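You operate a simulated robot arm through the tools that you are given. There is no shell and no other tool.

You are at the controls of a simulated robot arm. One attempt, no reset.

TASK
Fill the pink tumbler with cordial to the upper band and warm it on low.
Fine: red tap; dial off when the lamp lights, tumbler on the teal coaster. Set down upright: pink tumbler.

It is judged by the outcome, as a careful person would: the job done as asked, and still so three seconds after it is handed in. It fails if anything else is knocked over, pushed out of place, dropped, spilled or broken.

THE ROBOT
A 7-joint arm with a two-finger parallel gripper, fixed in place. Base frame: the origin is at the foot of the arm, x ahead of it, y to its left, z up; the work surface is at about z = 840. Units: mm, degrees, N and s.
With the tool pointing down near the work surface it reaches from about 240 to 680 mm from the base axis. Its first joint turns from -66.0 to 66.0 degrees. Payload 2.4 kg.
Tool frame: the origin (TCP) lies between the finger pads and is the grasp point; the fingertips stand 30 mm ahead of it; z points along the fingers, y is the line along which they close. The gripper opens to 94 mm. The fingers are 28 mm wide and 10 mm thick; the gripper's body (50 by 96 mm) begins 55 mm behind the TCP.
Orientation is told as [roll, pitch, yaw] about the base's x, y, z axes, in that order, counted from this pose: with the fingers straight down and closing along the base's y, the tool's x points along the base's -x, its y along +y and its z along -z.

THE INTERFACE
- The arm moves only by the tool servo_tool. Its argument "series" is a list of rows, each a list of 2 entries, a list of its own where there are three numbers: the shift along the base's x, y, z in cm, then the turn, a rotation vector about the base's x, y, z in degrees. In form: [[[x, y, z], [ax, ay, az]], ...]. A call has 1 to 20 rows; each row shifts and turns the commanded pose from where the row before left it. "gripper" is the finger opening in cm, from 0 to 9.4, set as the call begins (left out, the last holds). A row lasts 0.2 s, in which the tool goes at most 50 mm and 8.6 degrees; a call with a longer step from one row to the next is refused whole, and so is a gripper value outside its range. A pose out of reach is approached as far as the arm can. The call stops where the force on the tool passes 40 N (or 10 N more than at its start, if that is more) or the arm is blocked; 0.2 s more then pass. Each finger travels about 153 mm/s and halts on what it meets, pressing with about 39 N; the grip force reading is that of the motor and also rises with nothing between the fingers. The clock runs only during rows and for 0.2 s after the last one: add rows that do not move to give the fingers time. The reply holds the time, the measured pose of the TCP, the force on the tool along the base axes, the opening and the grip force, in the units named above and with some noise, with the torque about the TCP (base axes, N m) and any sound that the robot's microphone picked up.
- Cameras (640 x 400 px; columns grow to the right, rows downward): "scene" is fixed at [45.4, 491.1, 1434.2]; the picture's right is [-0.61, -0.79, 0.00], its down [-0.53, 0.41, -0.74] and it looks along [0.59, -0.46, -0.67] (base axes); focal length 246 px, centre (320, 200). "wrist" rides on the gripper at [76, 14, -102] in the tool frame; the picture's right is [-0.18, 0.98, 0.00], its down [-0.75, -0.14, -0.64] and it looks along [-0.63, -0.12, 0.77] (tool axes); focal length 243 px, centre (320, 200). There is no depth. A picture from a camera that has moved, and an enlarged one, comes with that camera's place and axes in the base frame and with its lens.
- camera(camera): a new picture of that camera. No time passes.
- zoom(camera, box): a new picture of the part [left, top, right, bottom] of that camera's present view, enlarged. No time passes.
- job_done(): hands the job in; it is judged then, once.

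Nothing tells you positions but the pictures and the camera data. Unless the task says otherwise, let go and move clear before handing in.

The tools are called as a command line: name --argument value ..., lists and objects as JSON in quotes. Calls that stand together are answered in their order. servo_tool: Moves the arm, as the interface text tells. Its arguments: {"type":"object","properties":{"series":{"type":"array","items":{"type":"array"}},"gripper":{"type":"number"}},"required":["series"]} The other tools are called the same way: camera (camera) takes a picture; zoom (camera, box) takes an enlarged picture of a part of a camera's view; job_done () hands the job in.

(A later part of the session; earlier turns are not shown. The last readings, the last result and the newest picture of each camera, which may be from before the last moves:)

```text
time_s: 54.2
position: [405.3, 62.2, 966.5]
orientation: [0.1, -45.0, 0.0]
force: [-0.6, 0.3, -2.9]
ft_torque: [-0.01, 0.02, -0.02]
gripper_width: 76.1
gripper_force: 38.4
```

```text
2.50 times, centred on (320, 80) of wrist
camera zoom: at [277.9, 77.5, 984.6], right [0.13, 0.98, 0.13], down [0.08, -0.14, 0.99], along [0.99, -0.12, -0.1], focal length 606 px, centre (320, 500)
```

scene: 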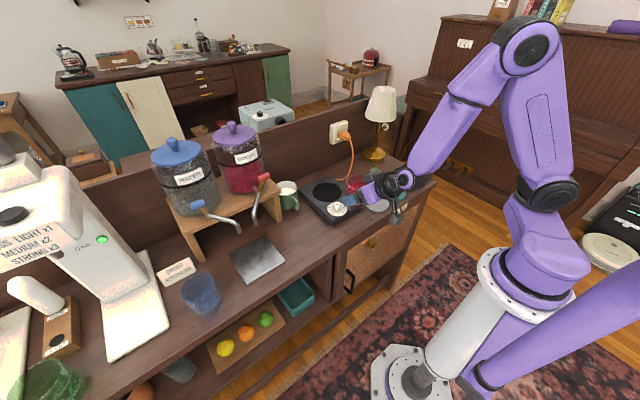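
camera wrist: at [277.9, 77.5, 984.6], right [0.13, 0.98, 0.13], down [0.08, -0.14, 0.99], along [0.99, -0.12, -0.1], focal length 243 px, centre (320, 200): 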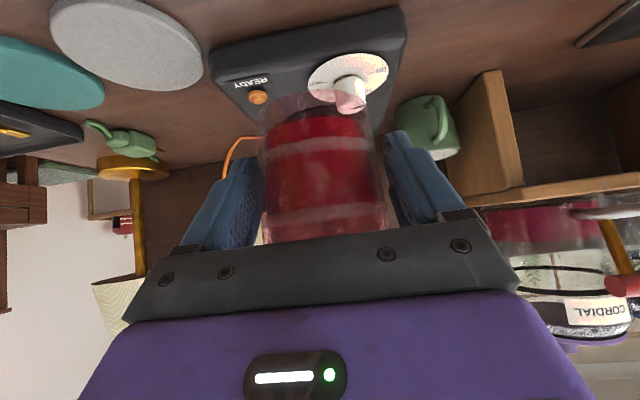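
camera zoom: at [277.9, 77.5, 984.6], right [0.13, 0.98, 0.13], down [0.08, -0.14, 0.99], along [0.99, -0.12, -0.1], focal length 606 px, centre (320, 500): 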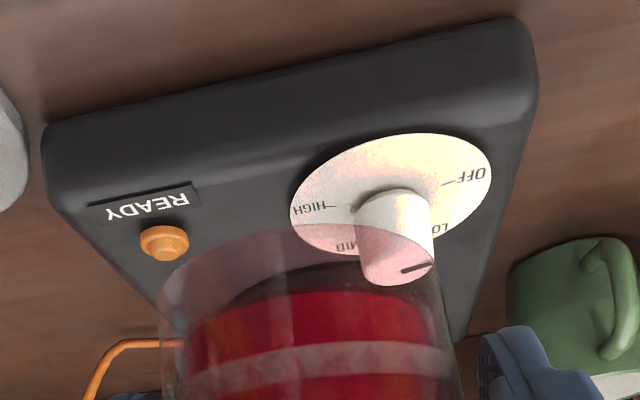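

The dial reads OFF–LOW–MID–HIGH clockwise around the knob. I'll move forward at this height over the burner (tumbler bottom ~20 mm above the knob), then check before lowering.

servo_tool --series '[[[1.0, 0, 0.3], [0, 0, 0]], [[2.0, 0, 0], [0, 0, 0]], [[2.4, 0, 0], [0, 0, 0]], [[2.4, 0, 0], [0, 0, 0]], [[2.4, 0, 0], [0, 0, 0]], [[2.0, 0, 0], [0, 0, 0]], [[1.2, 0, 0], [0, 0, 0]], [[0.4, 0, 0], [0, 0, 0]], [[0, 0, 0], [0, 0, 0]]]'

camera --camera "wrist"

zoom --camera "scene" --box '[275, 150, 415, 240]'

```text
time_s: 56.2
position: [543.6, 64.9, 968.5]
orientation: [0.0, -45.0, 0.0]
force: [-0.6, -0.5, -3.0]
ft_torque: [-0.01, 0.04, 0.02]
gripper_width: 76.1
gripper_force: 39.0
```

```text
taken
camera wrist: at [415.8, 77.8, 987.2], right [0.13, 0.98, 0.13], down [0.08, -0.14, 0.99], along [0.99, -0.12, -0.1], focal length 243 px, centre (320, 200)
```

wrist: 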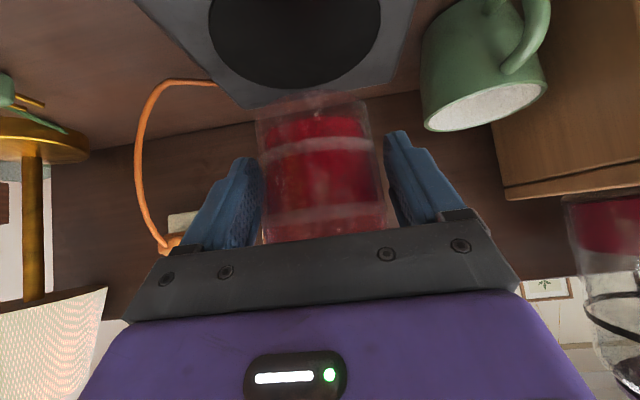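

```text
4.44 times, centred on (345, 195) of scene
camera zoom: at [45.4, 491.1, 1434.2], right [-0.61, -0.79, 0.0], down [-0.53, 0.41, -0.74], along [0.59, -0.46, -0.67], focal length 1094 px, centre (209, 222)
```

zoom: 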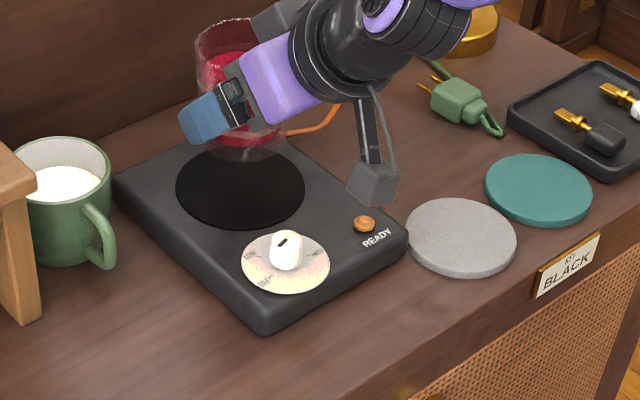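

The tumbler is over the burner. I'll lower it, with small steps near contact.

servo_tool --series '[[[0.1, 0, -0.8], [0, 0, 0]], [[0, 0, -1.2], [0, 0, 0]], [[0, 0, -1.2], [0, 0, 0]], [[0, 0, -0.8], [0, 0, 0]], [[0, 0, -0.3], [0, 0, 0]], [[0, 0, 0], [0, 0, 0]]]'

zoom --camera "scene" --box '[275, 150, 415, 240]'

camera --camera "wrist"

```text
time_s: 57.6
position: [543.9, 64.2, 924.7]
orientation: [0.0, -45.0, 0.0]
force: [0.1, 0.3, -3.6]
ft_torque: [-0.03, 0.01, -0.04]
gripper_width: 76.1
gripper_force: 39.0
```

```text
4.44 times, centred on (345, 195) of scene
camera zoom: at [45.4, 491.1, 1434.2], right [-0.61, -0.79, 0.0], down [-0.53, 0.41, -0.74], along [0.59, -0.46, -0.67], focal length 1094 px, centre (209, 222)
```

zoom: 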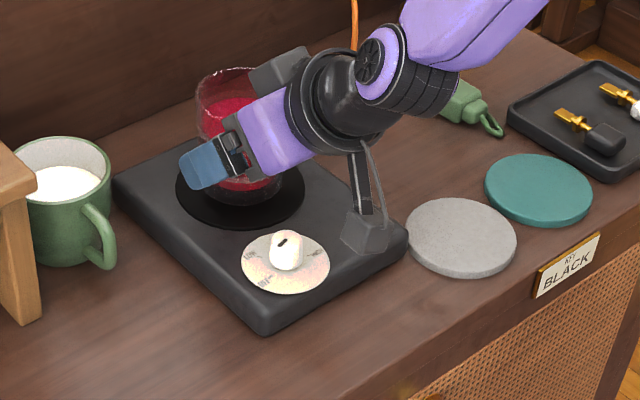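

```text
taken
camera wrist: at [416.5, 77.8, 944.1], right [0.13, 0.98, 0.13], down [0.08, -0.14, 0.99], along [0.99, -0.12, -0.1], focal length 243 px, centre (320, 200)
```

wrist: 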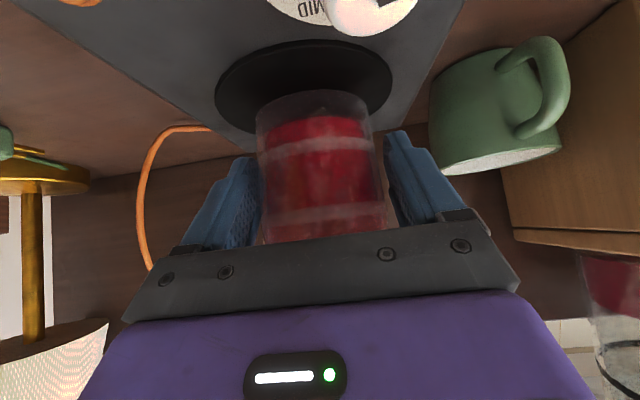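

servo_tool --series '[[[-0.3, 0, -0.2], [0, 0, 0]], [[0, 0, -0.2], [0, 0, 0]]]'

servo_tool --series '[[[0, 0, -0.1], [0, 0, 0]]]'

servo_tool --series '[[[0, 0, -0.1], [0, 0, 0]]]'

```text
time_s: 58.2
position: [541.6, 62.3, 922.6]
orientation: [-0.1, -44.9, 0.1]
force: [0.8, 0.2, -2.5]
ft_torque: [0.01, 0.04, 0.01]
gripper_width: 75.9
gripper_force: 38.7
```

```text
time_s: 58.6
position: [540.0, 62.9, 920.1]
orientation: [0.0, -45.0, 0.0]
force: [-0.7, 0.1, -3.1]
ft_torque: [-0.01, 0.03, -0.03]
gripper_width: 76.1
gripper_force: 39.4
```

```text
time_s: 59.0
position: [541.9, 64.0, 920.5]
orientation: [0.0, -45.0, 0.0]
force: [-1.0, 0.2, -3.0]
ft_torque: [0.02, 0.04, -0.03]
gripper_width: 75.6
gripper_force: 38.9
```

Not in contact yet; continuing down in 1 mm steps.

servo_tool --series '[[[0, 0, -0.1], [0, 0, 0]]]'

servo_tool --series '[[[0, 0, -0.1], [0, 0, 0]]]'

servo_tool --series '[[[0, 0, -0.1], [0, 0, 0]]]'

```text
time_s: 59.4
position: [540.9, 63.8, 918.1]
orientation: [0.0, -45.0, 0.1]
force: [-0.2, -0.6, -2.4]
ft_torque: [0.0, 0.07, 0.0]
gripper_width: 76.0
gripper_force: 39.3
```

```text
time_s: 59.8
position: [540.8, 64.8, 917.9]
orientation: [0.0, -45.0, 0.0]
force: [0.7, -1.1, -2.7]
ft_torque: [0.04, 0.03, -0.01]
gripper_width: 75.9
gripper_force: 39.0
```

```text
time_s: 60.2
position: [541.2, 63.2, 917.8]
orientation: [-0.1, -45.0, 0.1]
force: [-1.1, -0.1, -0.3]
ft_torque: [-0.09, 0.05, 0.0]
gripper_width: 76.1
gripper_force: 38.6
```

servo_tool --series '[[[0, 0, -0.1], [0, 0, 0]]]'

zoom --camera "wrist" --box '[160, 0, 480, 260]'

zoom --camera "scene" --box '[290, 150, 390, 240]'

```text
time_s: 60.6
position: [541.7, 64.6, 917.9]
orientation: [-0.1, -45.2, 0.0]
force: [-5.1, -1.1, 10.8]
ft_torque: [-0.25, 0.41, -0.06]
gripper_width: 75.6
gripper_force: 38.8
```

```text
1.54 times, centred on (320, 130) of wrist
camera zoom: at [413.6, 78.2, 934.8], right [0.13, 0.98, 0.13], down [0.08, -0.14, 0.99], along [0.99, -0.12, -0.09], focal length 373 px, centre (320, 308)
```

zoom: 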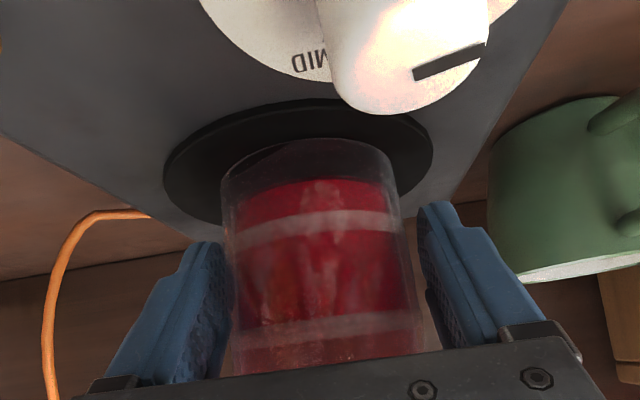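

```text
4.44 times, centred on (340, 195) of scene
camera zoom: at [45.1, 491.1, 1434.2], right [-0.61, -0.79, 0.0], down [-0.53, 0.41, -0.74], along [0.59, -0.46, -0.67], focal length 1094 px, centre (231, 222)
```

zoom: 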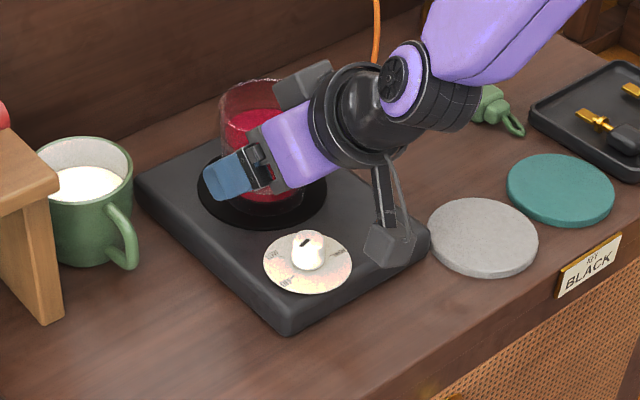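

Contact is made and the tumbler stands well inside the burner. I'll release and retreat back along the tool axis, up and away from the knob.

servo_tool --series '[[[0, 0, 0.1], [0, 0, 0]], [[0, 0, 0], [0, 0, 0]], [[0, 0, 0], [0, 0, 0]]]' --gripper 9.4

servo_tool --series '[[[-0.8, 0, 0.8], [0, 0, 0]], [[-1.8, 0, 1.8], [0, 0, 0]], [[-2.2, 0, 2.2], [0, 0, 0]], [[-2.4, 0, 2.4], [0, 0, 0]], [[-2.4, 0, 2.4], [0, 0, 0]], [[-2.4, 0, 2.4], [0, 0, 0]], [[0, 0, 0], [0, 0, 0]]]'

camera --camera "wrist"

zoom --camera "scene" --box '[270, 150, 410, 250]'

```text
time_s: 61.4
position: [540.1, 63.1, 916.4]
orientation: [0.0, -45.0, -0.1]
force: [0.1, -0.2, 0.5]
ft_torque: [0.0, -0.01, 0.03]
gripper_width: 93.8
gripper_force: 0.1
```

```text
time_s: 63.0
position: [419.5, 63.3, 1039.2]
orientation: [0.0, -45.1, 0.0]
force: [0.0, 0.1, -0.2]
ft_torque: [0.0, 0.01, 0.0]
gripper_width: 93.9
gripper_force: 0.1
```

```text
taken
camera wrist: at [291.9, 77.3, 1056.2], right [0.13, 0.98, 0.13], down [0.08, -0.14, 0.99], along [0.99, -0.12, -0.1], focal length 243 px, centre (320, 200)
```

wrist: 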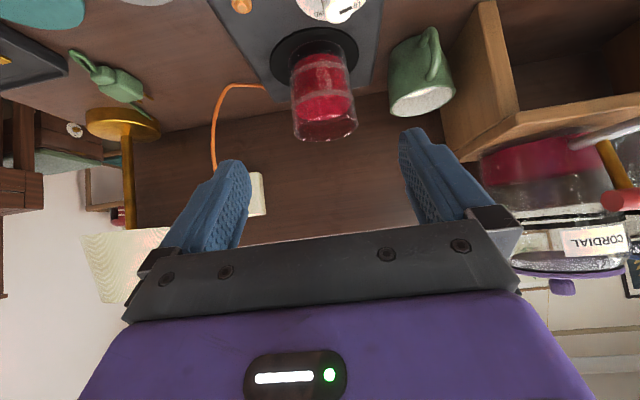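

```text
4.00 times, centred on (340, 200) of scene
camera zoom: at [45.4, 491.1, 1434.2], right [-0.61, -0.79, 0.0], down [-0.53, 0.41, -0.74], along [0.59, -0.46, -0.67], focal length 985 px, centre (240, 200)
```

zoom: 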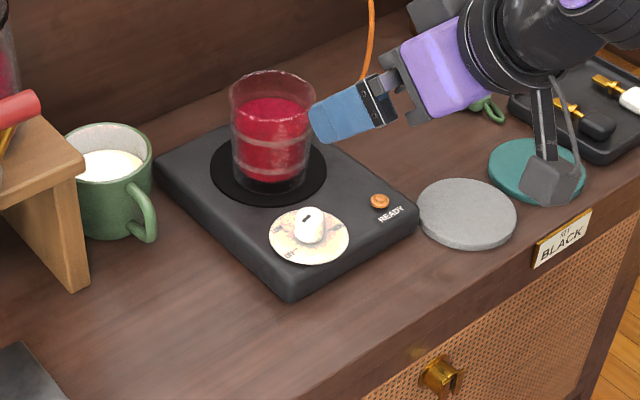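

The tumbler is standing on the burner. Next I'll point the tool down near the dial for a good view of its labels and pointer.

servo_tool --series '[[[0, 0.5, 0.5], [0, 7.5, 0]], [[0, 0.5, 0.5], [0, 7.5, 0]], [[0, 0.5, 0.5], [0, 7.5, 0]], [[0, 0.5, 0.5], [0, 7.5, 0]], [[0, 0.5, 0], [0, 7.5, 0]], [[0, 0.4, 0], [0, 7.5, 0]], [[0, 0, 0], [0, 0, 0]]]' --gripper 6.0

camera --camera "wrist"

zoom --camera "wrist" --box '[280, 90, 376, 150]'

zoom --camera "scene" --box '[325, 190, 365, 220]'

```text
time_s: 64.6
position: [420.3, 93.0, 1056.9]
orientation: [0.0, 0.1, 0.0]
force: [-0.1, 0.3, -0.5]
ft_torque: [0.02, 0.01, 0.02]
gripper_width: 60.1
gripper_force: 0.0
```

```text
taken
camera wrist: at [343.7, 106.9, 1159.6], right [0.18, 0.98, 0.0], down [0.75, -0.14, 0.64], along [0.63, -0.12, -0.77], focal length 243 px, centre (320, 200)
```

wrist: 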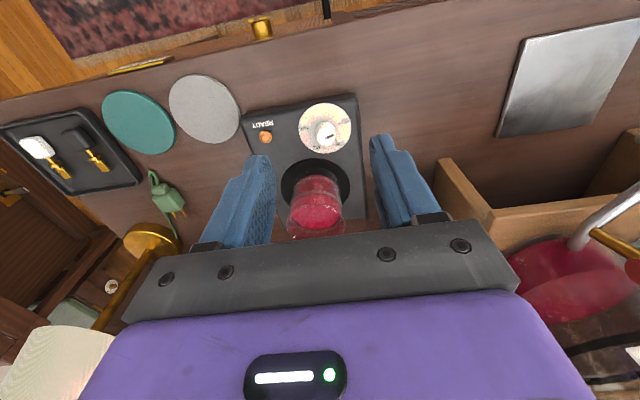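

```text
6.67 times, centred on (328, 120) of wrist
camera zoom: at [343.7, 106.9, 1159.6], right [0.18, 0.98, 0.0], down [0.75, -0.14, 0.64], along [0.63, -0.12, -0.77], focal length 1618 px, centre (267, 733)
```

zoom: 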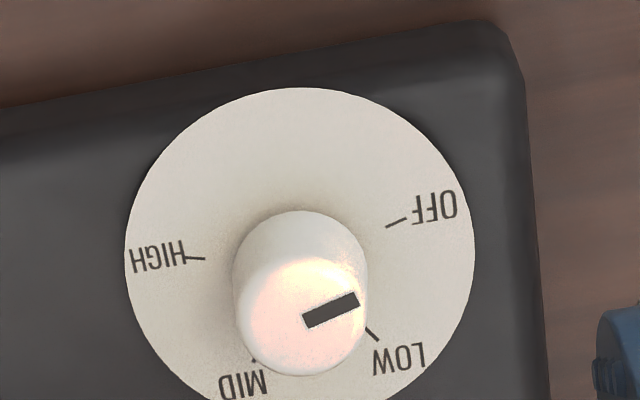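

```text
13.33 times, centred on (345, 205) of scene
camera zoom: at [45.4, 491.1, 1434.2], right [-0.61, -0.79, 0.0], down [-0.53, 0.41, -0.74], along [0.59, -0.46, -0.67], focal length 3282 px, centre (-13, 133)
```

zoom: 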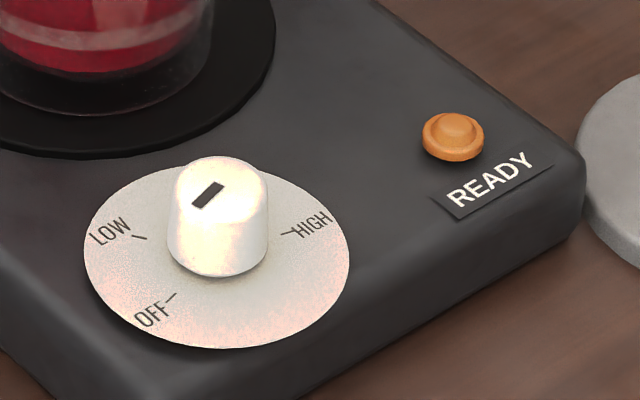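

The pointer is at OFF. Labels are 70° apart, so OFF→LOW is a 70° clockwise turn (seen from above) about the knob axis at (469.5, 90). I'll pre-yaw the tool by +65° above the knob so it ends near 0° at LOW.

servo_tool --series '[[[0.6, 0, -0.5], [0, 0, 8.2]], [[0.6, 0, -0.5], [0, 0, 8.2]], [[0.6, 0, -0.5], [0, 0, 8.2]], [[0.6, 0, -0.5], [0, 0, 8.1]], [[0.6, 0, -0.5], [0, 0, 8.1]], [[0.6, -0.1, -0.5], [0, 0, 8.1]], [[0.6, -0.1, -0.5], [0, 0, 8.1]], [[0.7, -0.1, -0.5], [0, 0, 8.0]], [[0, 0, 0], [0, 0, 0]]]' --gripper 4.6

camera --camera "wrist"

zoom --camera "scene" --box '[280, 120, 420, 240]'

```text
time_s: 66.6
position: [469.4, 89.8, 1017.8]
orientation: [0.0, 0.0, 65.1]
force: [0.4, -0.4, 0.5]
ft_torque: [-0.01, 0.01, -0.03]
gripper_width: 46.0
gripper_force: 0.1
```

```text
taken
camera wrist: at [424.1, 26.2, 1119.3], right [-0.81, 0.58, 0.0], down [0.44, 0.62, 0.64], along [0.37, 0.52, -0.77], focal length 243 px, centre (320, 200)
```

wrist: 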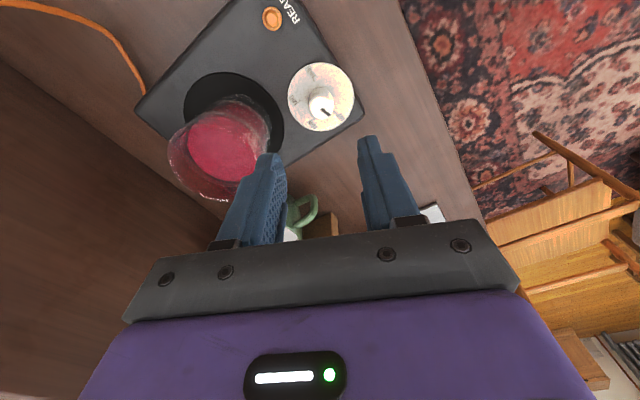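

```text
3.33 times, centred on (350, 180) of scene
camera zoom: at [45.4, 491.1, 1434.2], right [-0.61, -0.79, 0.0], down [-0.53, 0.41, -0.74], along [0.59, -0.46, -0.67], focal length 820 px, centre (220, 267)
```

zoom: 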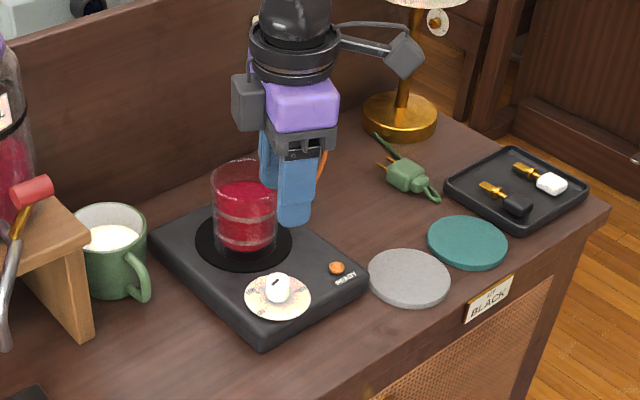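

zoom --camera "wrist" --box '[270, 50, 370, 140]'

zoom --camera "scene" --box '[325, 180, 365, 220]'

```text
4.44 times, centred on (320, 95) of wrist
camera zoom: at [424.1, 26.2, 1119.3], right [-0.81, 0.58, 0.0], down [0.44, 0.62, 0.64], along [0.37, 0.52, -0.77], focal length 1078 px, centre (320, 667)
```

zoom: 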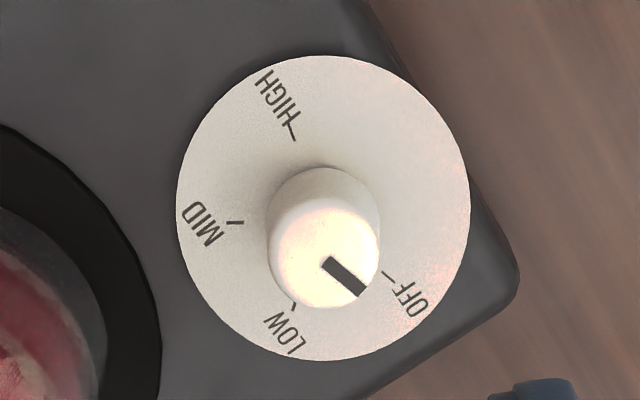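

```text
10.00 times, centred on (345, 200) of scene
camera zoom: at [45.4, 491.1, 1434.2], right [-0.61, -0.79, 0.0], down [-0.53, 0.41, -0.74], along [0.59, -0.46, -0.67], focal length 2462 px, centre (70, 200)
```

zoom: 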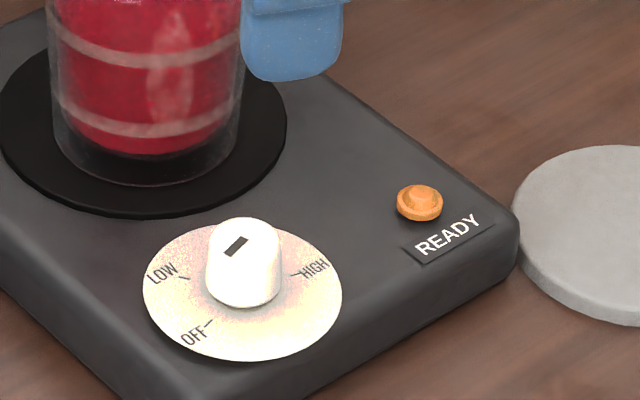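

The tool is centred over the knob and the pointer is on OFF. Descending with the fingers straddling the knob.

servo_tool --series '[[[-0.1, 0, -3], [0, 0, 0]], [[0, 0, -3], [0, 0, 0]], [[0, 0, -2.5], [0, 0, 0]], [[0, 0, -1.2], [0, 0, 0]], [[0, 0, -0.8], [0, 0, 0]], [[0, 0, 0], [0, 0, 0]]]'

camera --camera "wrist"

zoom --camera "scene" --box '[300, 150, 390, 230]'

```text
time_s: 68.0
position: [469.9, 89.1, 910.6]
orientation: [0.0, 0.0, 65.1]
force: [0.2, -0.5, 0.5]
ft_torque: [-0.01, -0.02, 0.01]
gripper_width: 45.9
gripper_force: 0.2
```

```text
taken
camera wrist: at [422.7, 26.0, 1013.3], right [-0.81, 0.58, 0.0], down [0.45, 0.62, 0.64], along [0.37, 0.52, -0.77], focal length 243 px, centre (320, 200)
```

wrist: 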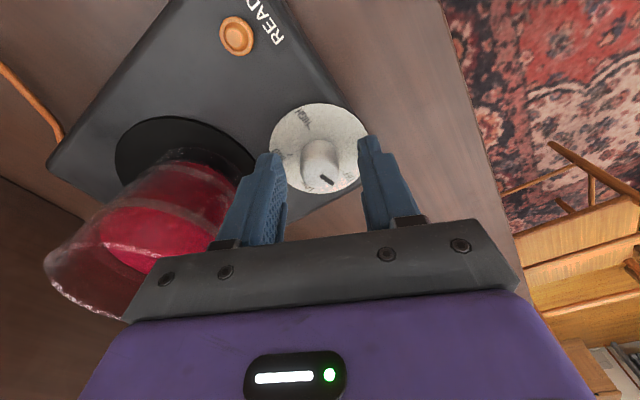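

```text
5.00 times, centred on (345, 190) of scene
camera zoom: at [45.4, 491.1, 1434.2], right [-0.61, -0.79, 0.0], down [-0.53, 0.41, -0.74], along [0.59, -0.46, -0.67], focal length 1231 px, centre (195, 250)
```

zoom: 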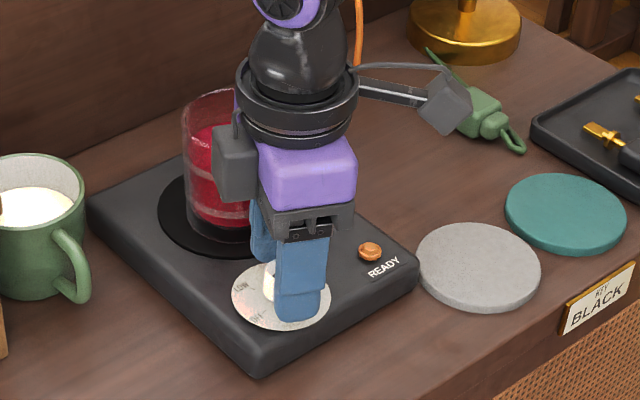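

servo_tool --series '[[[0, 0, -0.2], [0, 0, 0]], [[0, 0, -0.15], [0, 0, 0]]]'

servo_tool --series '[[[0, 0, 0], [0, 0, 0]], [[0, 0, 0], [0, 0, 0]]]' --gripper 1.6

zoom --camera "wrist" --box '[200, 0, 420, 220]'

```text
time_s: 68.6
position: [469.0, 89.3, 907.0]
orientation: [0.0, -0.1, 65.0]
force: [-0.6, -0.8, 0.2]
ft_torque: [-0.02, -0.01, 0.0]
gripper_width: 46.2
gripper_force: 0.1
```

```text
time_s: 69.2
position: [469.1, 88.9, 907.2]
orientation: [0.0, 0.0, 64.9]
force: [7.9, -2.9, -6.9]
ft_torque: [0.2, 0.25, -0.03]
gripper_width: 24.7
gripper_force: 44.5
```

```text
1.82 times, centred on (310, 110) of wrist
camera zoom: at [423.1, 26.0, 1009.5], right [-0.81, 0.58, 0.0], down [0.45, 0.62, 0.64], along [0.37, 0.52, -0.77], focal length 441 px, centre (338, 364)
```

zoom: 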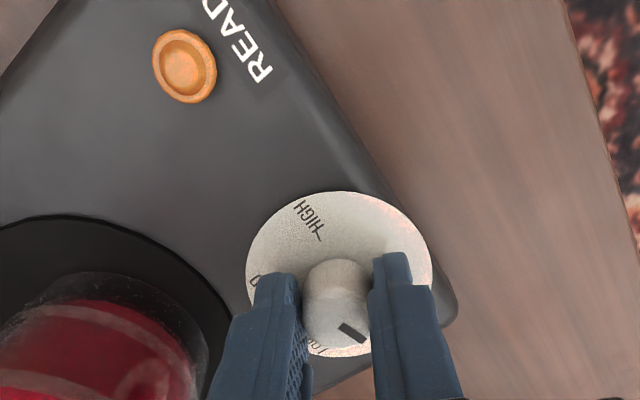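

The knob is gripped (24.7 mm). I'll re-centre slightly and begin turning clockwise, checking that the knob follows.

servo_tool --series '[[[0.13, -0.05, 0], [0, 0, 0]], [[0, 0, 0], [0, 0, -7]], [[0, 0, 0], [0, 0, -7]], [[0, 0, 0], [0, 0, -7]]]'

zoom --camera "wrist" --box '[200, 0, 420, 220]'

```text
time_s: 70.2
position: [470.6, 90.4, 907.8]
orientation: [0.1, 0.2, 44.0]
force: [-8.1, 2.6, -13.2]
ft_torque: [0.17, -0.66, 0.0]
gripper_width: 24.4
gripper_force: 44.9
```

```text
1.82 times, centred on (310, 110) of wrist
camera zoom: at [403.8, 46.7, 1010.0], right [-0.55, 0.84, 0.0], down [0.64, 0.42, 0.64], along [0.53, 0.35, -0.77], focal length 441 px, centre (338, 364)
```

zoom: 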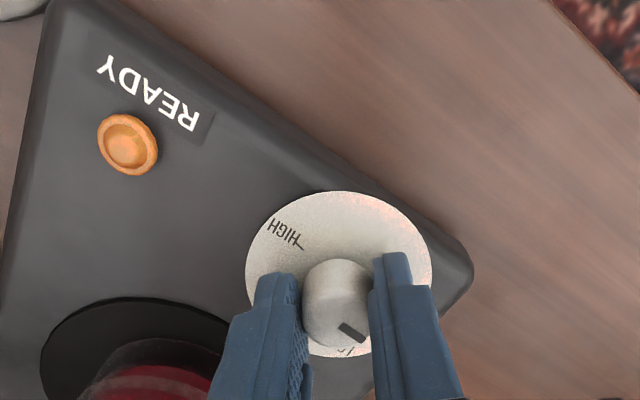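

The knob follows. Continuing the remaining 49° to LOW.

servo_tool --series '[[[-0.05, 0, -0.05], [0, 0, -7]], [[0, 0, 0], [0, 0, -7]], [[0, 0, 0], [0, 0, -7]], [[0, 0, 0], [0, 0, -7]], [[0, 0, 0], [0, 0, -7]], [[0, 0, 0], [0, 0, -7]], [[0, 0, 0], [0, 0, -7]]]'

camera --camera "wrist"

zoom --camera "wrist" --box '[200, 60, 420, 220]'

zoom --camera "scene" --box '[300, 160, 400, 240]'

```text
time_s: 71.8
position: [469.0, 90.0, 908.0]
orientation: [0.0, 0.0, -5.1]
force: [-5.5, 11.7, -21.4]
ft_torque: [0.83, 0.85, 0.02]
gripper_width: 24.6
gripper_force: 44.7
```

```text
taken
camera wrist: at [393.3, 110.8, 1009.8], right [0.27, 0.96, 0.0], down [0.74, -0.21, 0.64], along [0.62, -0.17, -0.77], focal length 243 px, centre (320, 200)
```

wrist: 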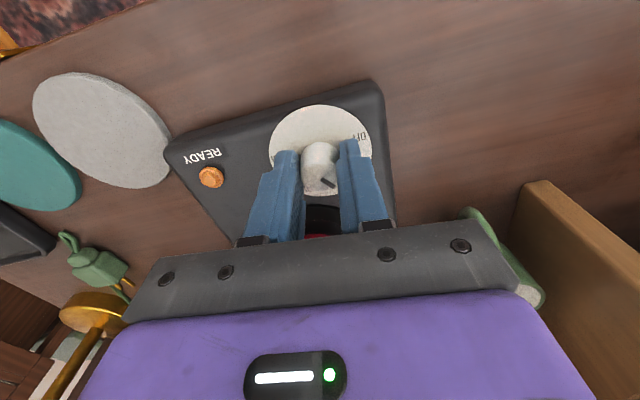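

```text
2.50 times, centred on (310, 140) of wrist
camera zoom: at [393.3, 110.8, 1009.8], right [0.27, 0.96, 0.0], down [0.74, -0.21, 0.64], along [0.62, -0.17, -0.77], focal length 606 px, centre (345, 350)
```

zoom: 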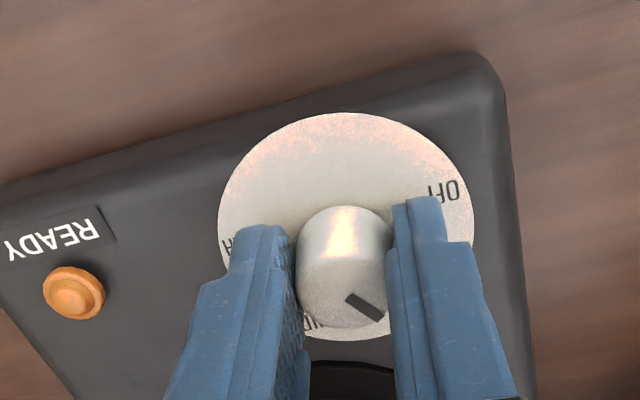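

```text
5.00 times, centred on (350, 200) of scene
camera zoom: at [45.6, 491.5, 1434.0], right [-0.61, -0.79, 0.0], down [-0.53, 0.41, -0.74], along [0.59, -0.46, -0.67], focal length 1231 px, centre (170, 200)
```

zoom: 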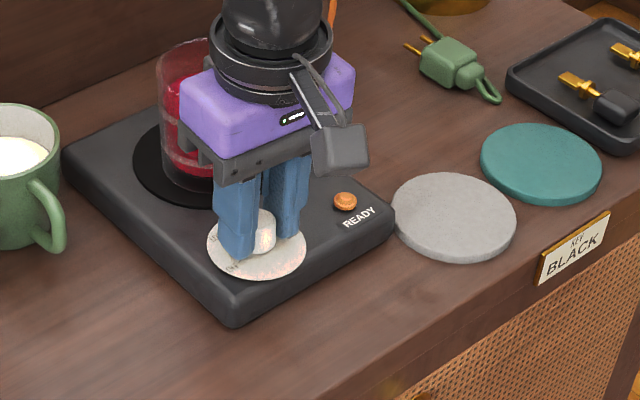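

The pointer is at ~35°, i.e. on LOW, with no slip. The lamp is still unlit (plain orange). I'll relax the residual side forces slightly and watch the lamp while keeping hold of the knob.

servo_tool --series '[[[-0.08, 0.15, -0.25], [0, 0, 0]]]'

zoom --camera "wrist" --box '[160, 120, 380, 220]'

zoom --camera "scene" --box '[330, 185, 400, 235]'

```text
time_s: 72.2
position: [468.4, 89.5, 908.1]
orientation: [0.1, -0.2, -5.1]
force: [-17.4, 3.8, 30.1]
ft_torque: [-0.37, 0.67, -0.02]
gripper_width: 24.9
gripper_force: 44.7
```

```text
2.91 times, centred on (270, 170) of wrist
camera zoom: at [392.9, 110.9, 1009.4], right [0.27, 0.96, 0.0], down [0.74, -0.21, 0.64], along [0.62, -0.17, -0.76], focal length 706 px, centre (466, 287)
```

zoom: 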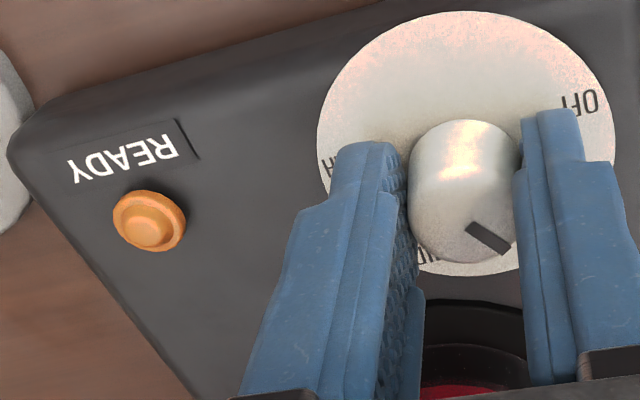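

```text
8.00 times, centred on (365, 210) of scene
camera zoom: at [44.5, 491.1, 1434.2], right [-0.61, -0.79, 0.0], down [-0.53, 0.41, -0.74], along [0.59, -0.46, -0.67], focal length 1969 px, centre (-40, 120)
```

zoom: 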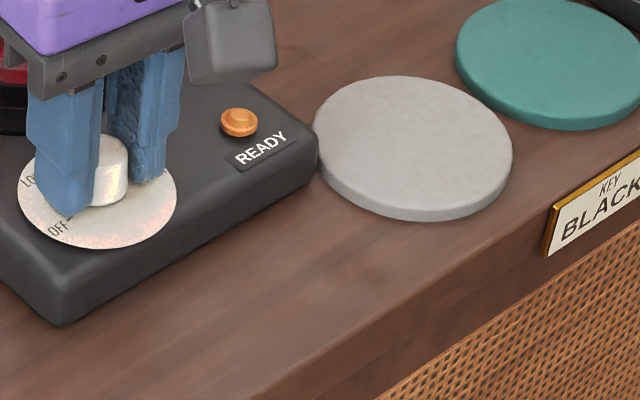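

servo_tool --series '[[[-0.1, 0, 0.13], [0, 0, 0]]]'

zoom --camera "wrist" --box '[160, 120, 380, 220]'

```text
time_s: 72.6
position: [471.1, 89.9, 907.2]
orientation: [0.2, -0.3, -5.1]
force: [-6.5, 0.8, 29.3]
ft_torque: [-0.4, 0.88, -0.03]
gripper_width: 24.6
gripper_force: 45.4
```

```text
2.91 times, centred on (270, 170) of wrist
camera zoom: at [392.7, 110.8, 1009.0], right [0.27, 0.96, 0.0], down [0.73, -0.21, 0.65], along [0.62, -0.17, -0.76], focal length 706 px, centre (466, 287)
```

zoom: 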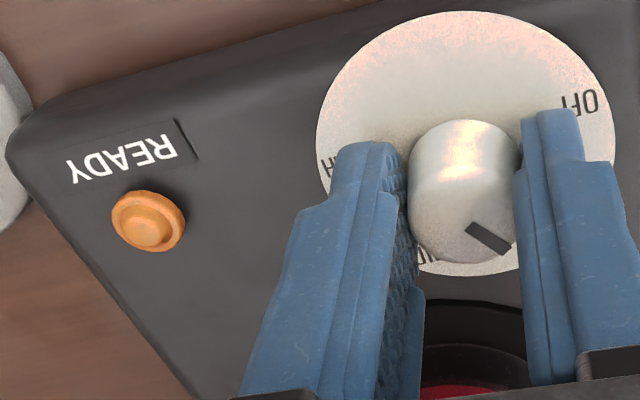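

servo_tool --series '[[[0, 0, 0.15], [0, 0, 0]]]'

zoom --camera "wrist" --box '[160, 120, 380, 220]'

```text
time_s: 73.0
position: [469.5, 90.7, 907.2]
orientation: [0.0, -0.3, -5.0]
force: [2.2, 0.6, -3.2]
ft_torque: [-0.58, -1.39, -0.01]
gripper_width: 24.4
gripper_force: 44.5
```

```text
2.91 times, centred on (270, 170) of wrist
camera zoom: at [392.9, 110.8, 1009.1], right [0.27, 0.96, 0.0], down [0.74, -0.21, 0.65], along [0.62, -0.17, -0.76], focal length 706 px, centre (466, 287)
```

zoom: 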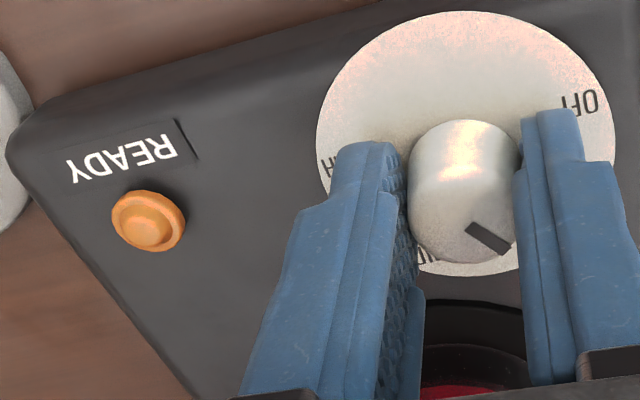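

Forces are now near zero and the lamp is still unlit. Waiting in short intervals.

servo_tool --series '[[[0, 0, 0], [0, 0, 0]], [[0, 0, 0], [0, 0, 0]], [[0, 0, 0], [0, 0, 0]], [[0, 0, 0], [0, 0, 0]], [[0, 0, 0], [0, 0, 0]]]'

zoom --camera "wrist" --box '[160, 120, 380, 220]'

```text
time_s: 74.2
position: [468.9, 90.1, 908.3]
orientation: [0.0, -0.2, -5.1]
force: [17.8, -4.3, -27.6]
ft_torque: [-0.62, -0.38, 0.01]
gripper_width: 24.6
gripper_force: 44.7
```

```text
2.91 times, centred on (270, 170) of wrist
camera zoom: at [393.1, 110.8, 1009.3], right [0.27, 0.96, 0.0], down [0.74, -0.21, 0.64], along [0.62, -0.17, -0.77], focal length 706 px, centre (466, 287)
```

zoom: 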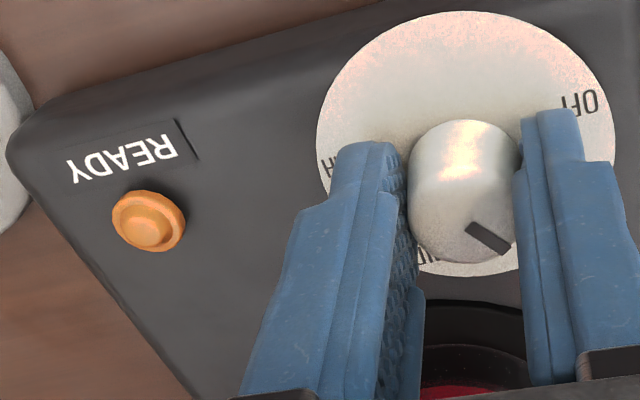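

The forces drift while clamped on a rigid knob, so I'll open the fingers in place (knob stays on LOW) and wait with them straddling it.

servo_tool --series '[[[0, 0, 0], [0, 0, 0]], [[0, 0, 0], [0, 0, 0]]]' --gripper 4.4

zoom --camera "wrist" --box '[160, 60, 400, 220]'

zoom --camera "scene" --box '[300, 150, 400, 240]'

```text
time_s: 74.8
position: [468.4, 91.4, 907.0]
orientation: [-0.1, 0.0, -5.1]
force: [-1.4, -0.3, -0.5]
ft_torque: [-0.02, -0.04, -0.01]
gripper_width: 43.9
gripper_force: 0.1
```

```text
2.50 times, centred on (280, 140) of wrist
camera zoom: at [391.8, 111.4, 1010.1], right [0.27, 0.96, 0.0], down [0.74, -0.21, 0.64], along [0.62, -0.17, -0.77], focal length 606 px, centre (420, 350)
```

zoom: 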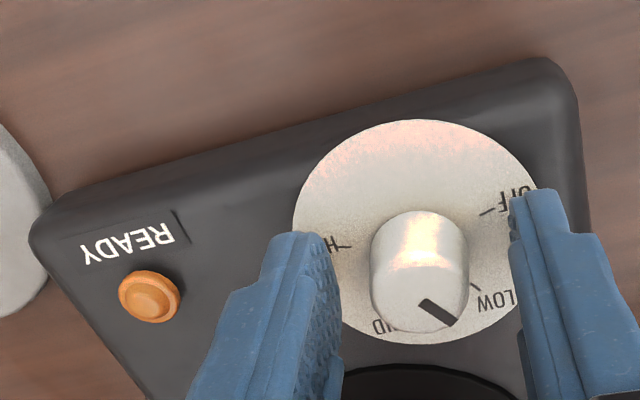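

```text
4.44 times, centred on (350, 195) of scene
camera zoom: at [45.4, 491.1, 1434.2], right [-0.61, -0.79, 0.0], down [-0.53, 0.41, -0.74], along [0.59, -0.46, -0.67], focal length 1094 px, centre (187, 222)
```

zoom: 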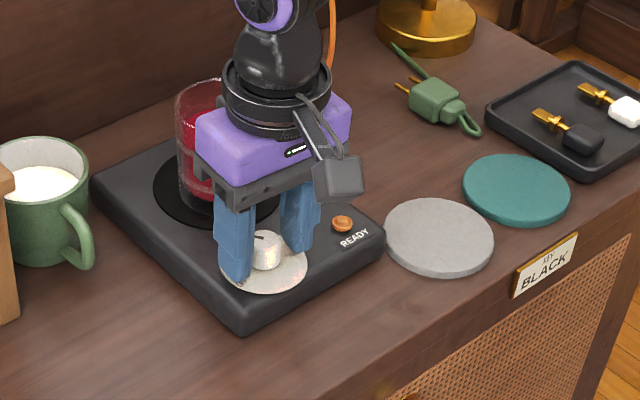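

The pointer is at about 38–40°, within a few degrees of the LOW tick. The lamp is still dark; waiting and checking.

servo_tool --series '[[[0, 0, 0], [0, 0, 0]], [[0, 0, 0], [0, 0, 0]], [[0, 0, 0], [0, 0, 0]], [[0, 0, 0], [0, 0, 0]], [[0, 0, 0], [0, 0, 0]]]'

zoom --camera "wrist" --box '[160, 60, 400, 220]'

```text
time_s: 76.0
position: [468.6, 90.5, 907.9]
orientation: [0.0, 0.0, -5.0]
force: [-0.2, 0.3, 0.3]
ft_torque: [0.02, -0.02, -0.03]
gripper_width: 44.1
gripper_force: 0.1
```

```text
2.50 times, centred on (280, 140) of wrist
camera zoom: at [392.1, 111.3, 1010.0], right [0.27, 0.96, 0.0], down [0.74, -0.21, 0.64], along [0.62, -0.17, -0.77], focal length 606 px, centre (420, 350)
```

zoom: 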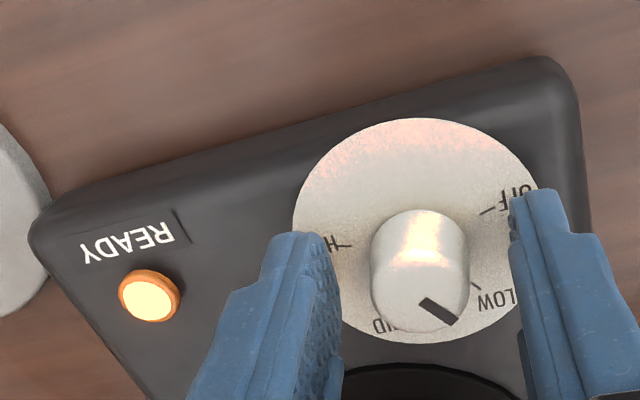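

The lamp has lit. I'll grip and turn the knob straight back 70° to OFF.

servo_tool --series '[[[0, 0, 0], [0, 0, 0]], [[0, 0, 0], [0, 0, 4]], [[0, 0, 0], [0, 0, 8.4]], [[0, 0, 0], [0, 0, 8.4]], [[0, 0, 0], [0, 0, 8.4]], [[0, 0, 0], [0, 0, 8.4]], [[0, 0, 0], [0, 0, 8.4]], [[0, 0, 0], [0, 0, 8.4]], [[0, 0, 0], [0, 0, 8.4]], [[0, 0, 0], [0, 0, 7.2]]]' --gripper 1.6

camera --camera "wrist"

zoom --camera "wrist" --box '[200, 0, 420, 220]'

```text
time_s: 78.2
position: [469.9, 87.3, 908.0]
orientation: [-0.1, -0.1, 64.8]
force: [6.8, -24.6, -20.2]
ft_torque: [-1.11, -0.58, -0.36]
gripper_width: 24.7
gripper_force: 45.6
```

```text
taken
camera wrist: at [422.7, 25.2, 1010.1], right [-0.81, 0.58, 0.0], down [0.45, 0.62, 0.64], along [0.37, 0.52, -0.77], focal length 243 px, centre (320, 200)
```

wrist: 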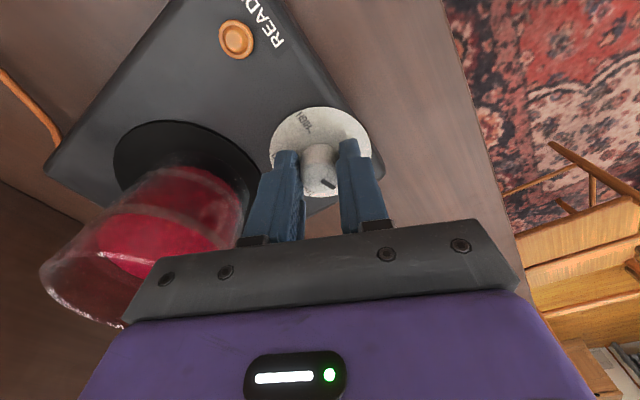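

```text
1.82 times, centred on (310, 110) of wrist
camera zoom: at [422.7, 25.2, 1010.1], right [-0.81, 0.58, 0.0], down [0.45, 0.62, 0.64], along [0.37, 0.52, -0.77], focal length 441 px, centre (338, 364)
```

zoom: 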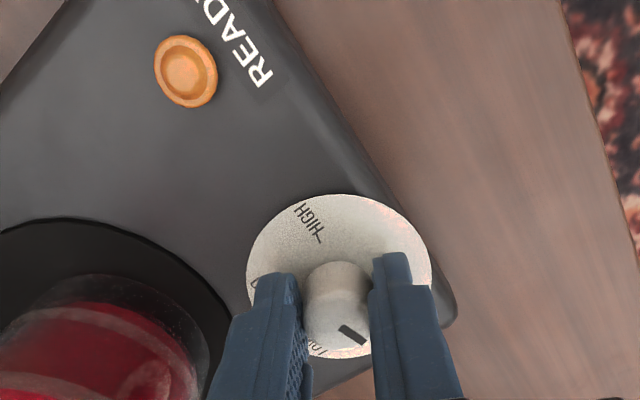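

The lamp is out and the knob looks back at OFF. I'll release and verify the pointer.

servo_tool --series '[[[0, 0, 0], [0, 0, 0]], [[0, 0, 0], [0, 0, 0]]]' --gripper 4.6

zoom --camera "wrist" --box '[200, 0, 420, 220]'

```text
time_s: 78.8
position: [469.2, 91.7, 908.6]
orientation: [0.0, -0.1, 65.1]
force: [-0.1, 0.4, 0.2]
ft_torque: [0.0, 0.0, 0.01]
gripper_width: 46.0
gripper_force: 0.0
```

```text
1.82 times, centred on (310, 110) of wrist
camera zoom: at [422.2, 28.0, 1010.6], right [-0.81, 0.58, 0.0], down [0.44, 0.62, 0.64], along [0.37, 0.52, -0.77], focal length 441 px, centre (338, 364)
```

zoom: 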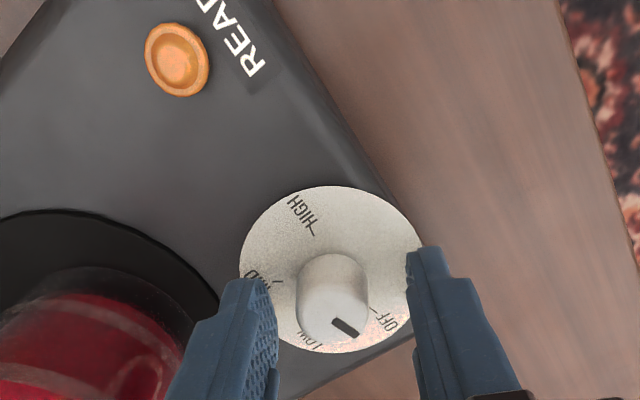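

servo_tool --series '[[[0, 0, 1], [0, 0, 0]], [[0, 0, 2.5], [0, 0, 0]], [[0, 0, 3.5], [0, 0, 0]], [[0, 0, 4], [0, 0, 0]], [[0, 0, 0], [0, 0, 0]]]'

zoom --camera "wrist" --box '[270, 50, 370, 140]'

zoom --camera "scene" --box '[325, 180, 385, 230]'

```text
time_s: 80.0
position: [470.2, 91.1, 1017.7]
orientation: [0.0, 0.1, 65.0]
force: [0.1, 0.1, 0.2]
ft_torque: [0.0, 0.0, -0.03]
gripper_width: 46.0
gripper_force: 0.0
```

```text
4.44 times, centred on (320, 95) of wrist
camera zoom: at [423.4, 27.1, 1119.7], right [-0.81, 0.58, 0.0], down [0.45, 0.62, 0.64], along [0.37, 0.52, -0.77], focal length 1078 px, centre (320, 667)
```

zoom: 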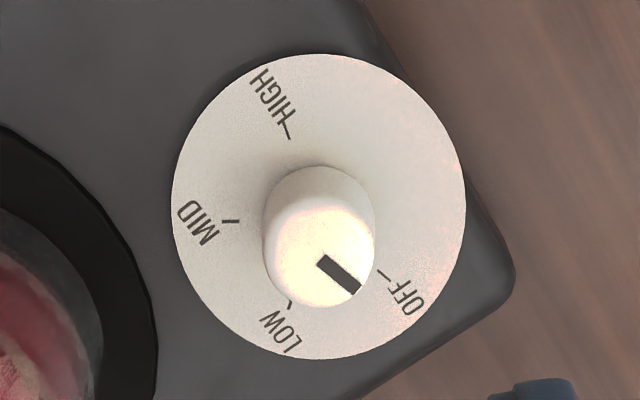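

```text
8.00 times, centred on (355, 205) of scene
camera zoom: at [45.4, 491.1, 1434.2], right [-0.61, -0.79, 0.0], down [-0.53, 0.41, -0.74], along [0.59, -0.46, -0.67], focal length 1969 px, centre (40, 160)
```

zoom: 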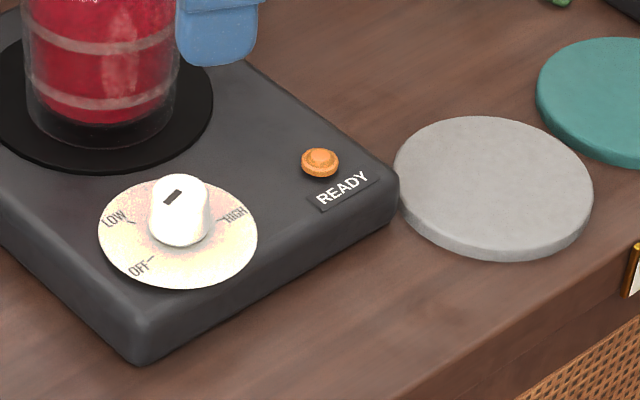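

The pointer is exactly back at OFF and the lamp is dark. Now I'll return to the earlier pose facing the tumbler on the burner.

servo_tool --series '[[[-0.6, -0.3, 0.6], [0, 0, -8.2]], [[-0.6, -0.3, 0.6], [0, 0, -8.2]], [[-0.6, -0.3, 0.6], [0, 0, -8.1]], [[-0.6, -0.4, 0.4], [0, 0, -8.1]], [[-0.6, -0.4, 0], [0, 0, -8.1]], [[-0.7, -0.4, 0], [0, 0, -8.1]], [[-0.7, -0.4, 0], [0, 0, -8.1]], [[-0.6, -0.3, 0], [0, 0, -8.1]], [[0, 0, 0], [0, -7.5, 0]], [[0, 0, 0], [0, -7.5, 0]], [[0, 0, 0], [0, -7.5, 0]], [[0, 0, 0], [0, -7.5, 0]], [[0, 0, 0], [0, -7.5, 0]], [[0, 0, 0], [0, -7.5, 0]], [[0, 0, 0], [0, 0, 0]]]' --gripper 9.4

camera --camera "wrist"

zoom --camera "scene" --box '[290, 150, 420, 240]'

```text
time_s: 83.2
position: [417.6, 62.9, 1041.3]
orientation: [0.0, -45.1, 0.0]
force: [-1.7, -0.6, 0.4]
ft_torque: [-0.01, -0.01, -0.04]
gripper_width: 93.9
gripper_force: 0.0
```

```text
taken
camera wrist: at [290.5, 76.5, 1058.7], right [0.13, 0.98, 0.13], down [0.08, -0.14, 0.99], along [0.99, -0.12, -0.1], focal length 243 px, centre (320, 200)
```

wrist: 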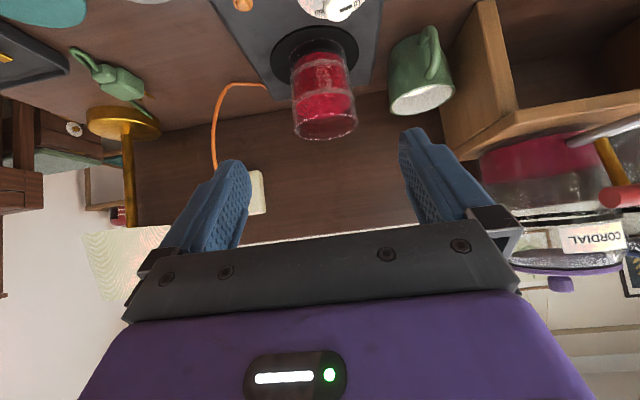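

```text
4.44 times, centred on (355, 195) of scene
camera zoom: at [45.3, 491.2, 1434.2], right [-0.61, -0.79, 0.0], down [-0.53, 0.41, -0.74], along [0.59, -0.46, -0.67], focal length 1094 px, centre (164, 222)
```

zoom: 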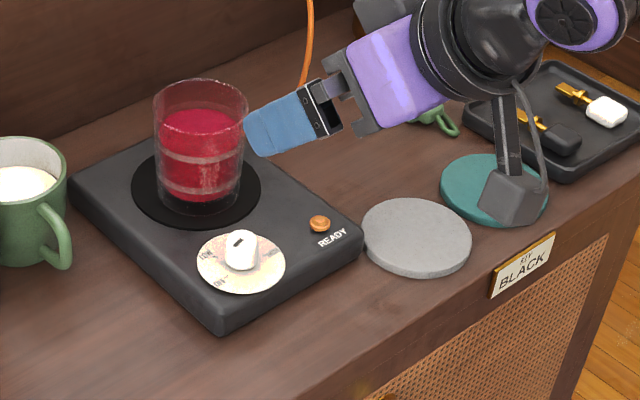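

The view matches the retreat pose. I'll retrace the path down along the tool axis so the open fingers straddle the tumbler.

servo_tool --series '[[[1.6, 0, -1.6], [0, 0, 0]], [[2.4, 0, -2.4], [0, 0, 0]], [[2.4, 0, -2.4], [0, 0, 0]], [[2.4, 0, -2.4], [0, 0, 0]], [[1.8, 0, -1.8], [0, 0, 0]], [[1.2, 0, -1.2], [0, 0, 0]], [[0.4, 0.05, -0.4], [0, 0, 0]], [[0, 0, 0], [0, 0, 0]]]'

zoom --camera "wrist" --box '[160, 0, 480, 260]'

zoom --camera "scene" --box '[290, 150, 400, 240]'

```text
time_s: 85.0
position: [540.3, 63.2, 916.9]
orientation: [0.0, -44.9, -0.1]
force: [0.2, -0.2, 0.5]
ft_torque: [-0.02, -0.05, 0.01]
gripper_width: 94.0
gripper_force: 0.1
```

```text
1.54 times, centred on (320, 130) of wrist
camera zoom: at [413.1, 78.1, 935.8], right [0.13, 0.98, 0.13], down [0.08, -0.14, 0.99], along [0.99, -0.12, -0.1], focal length 373 px, centre (320, 308)
```

zoom: 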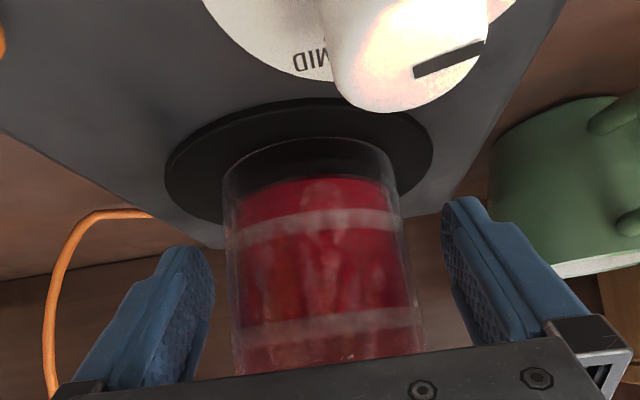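

```text
4.44 times, centred on (345, 195) of scene
camera zoom: at [45.4, 491.1, 1434.2], right [-0.61, -0.79, 0.0], down [-0.53, 0.41, -0.74], along [0.59, -0.46, -0.67], focal length 1094 px, centre (209, 222)
```

zoom: 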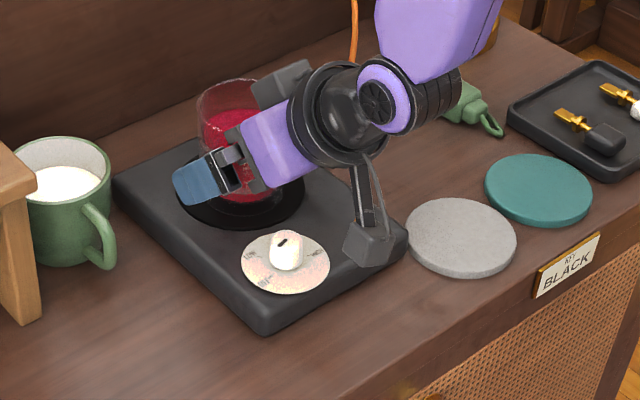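

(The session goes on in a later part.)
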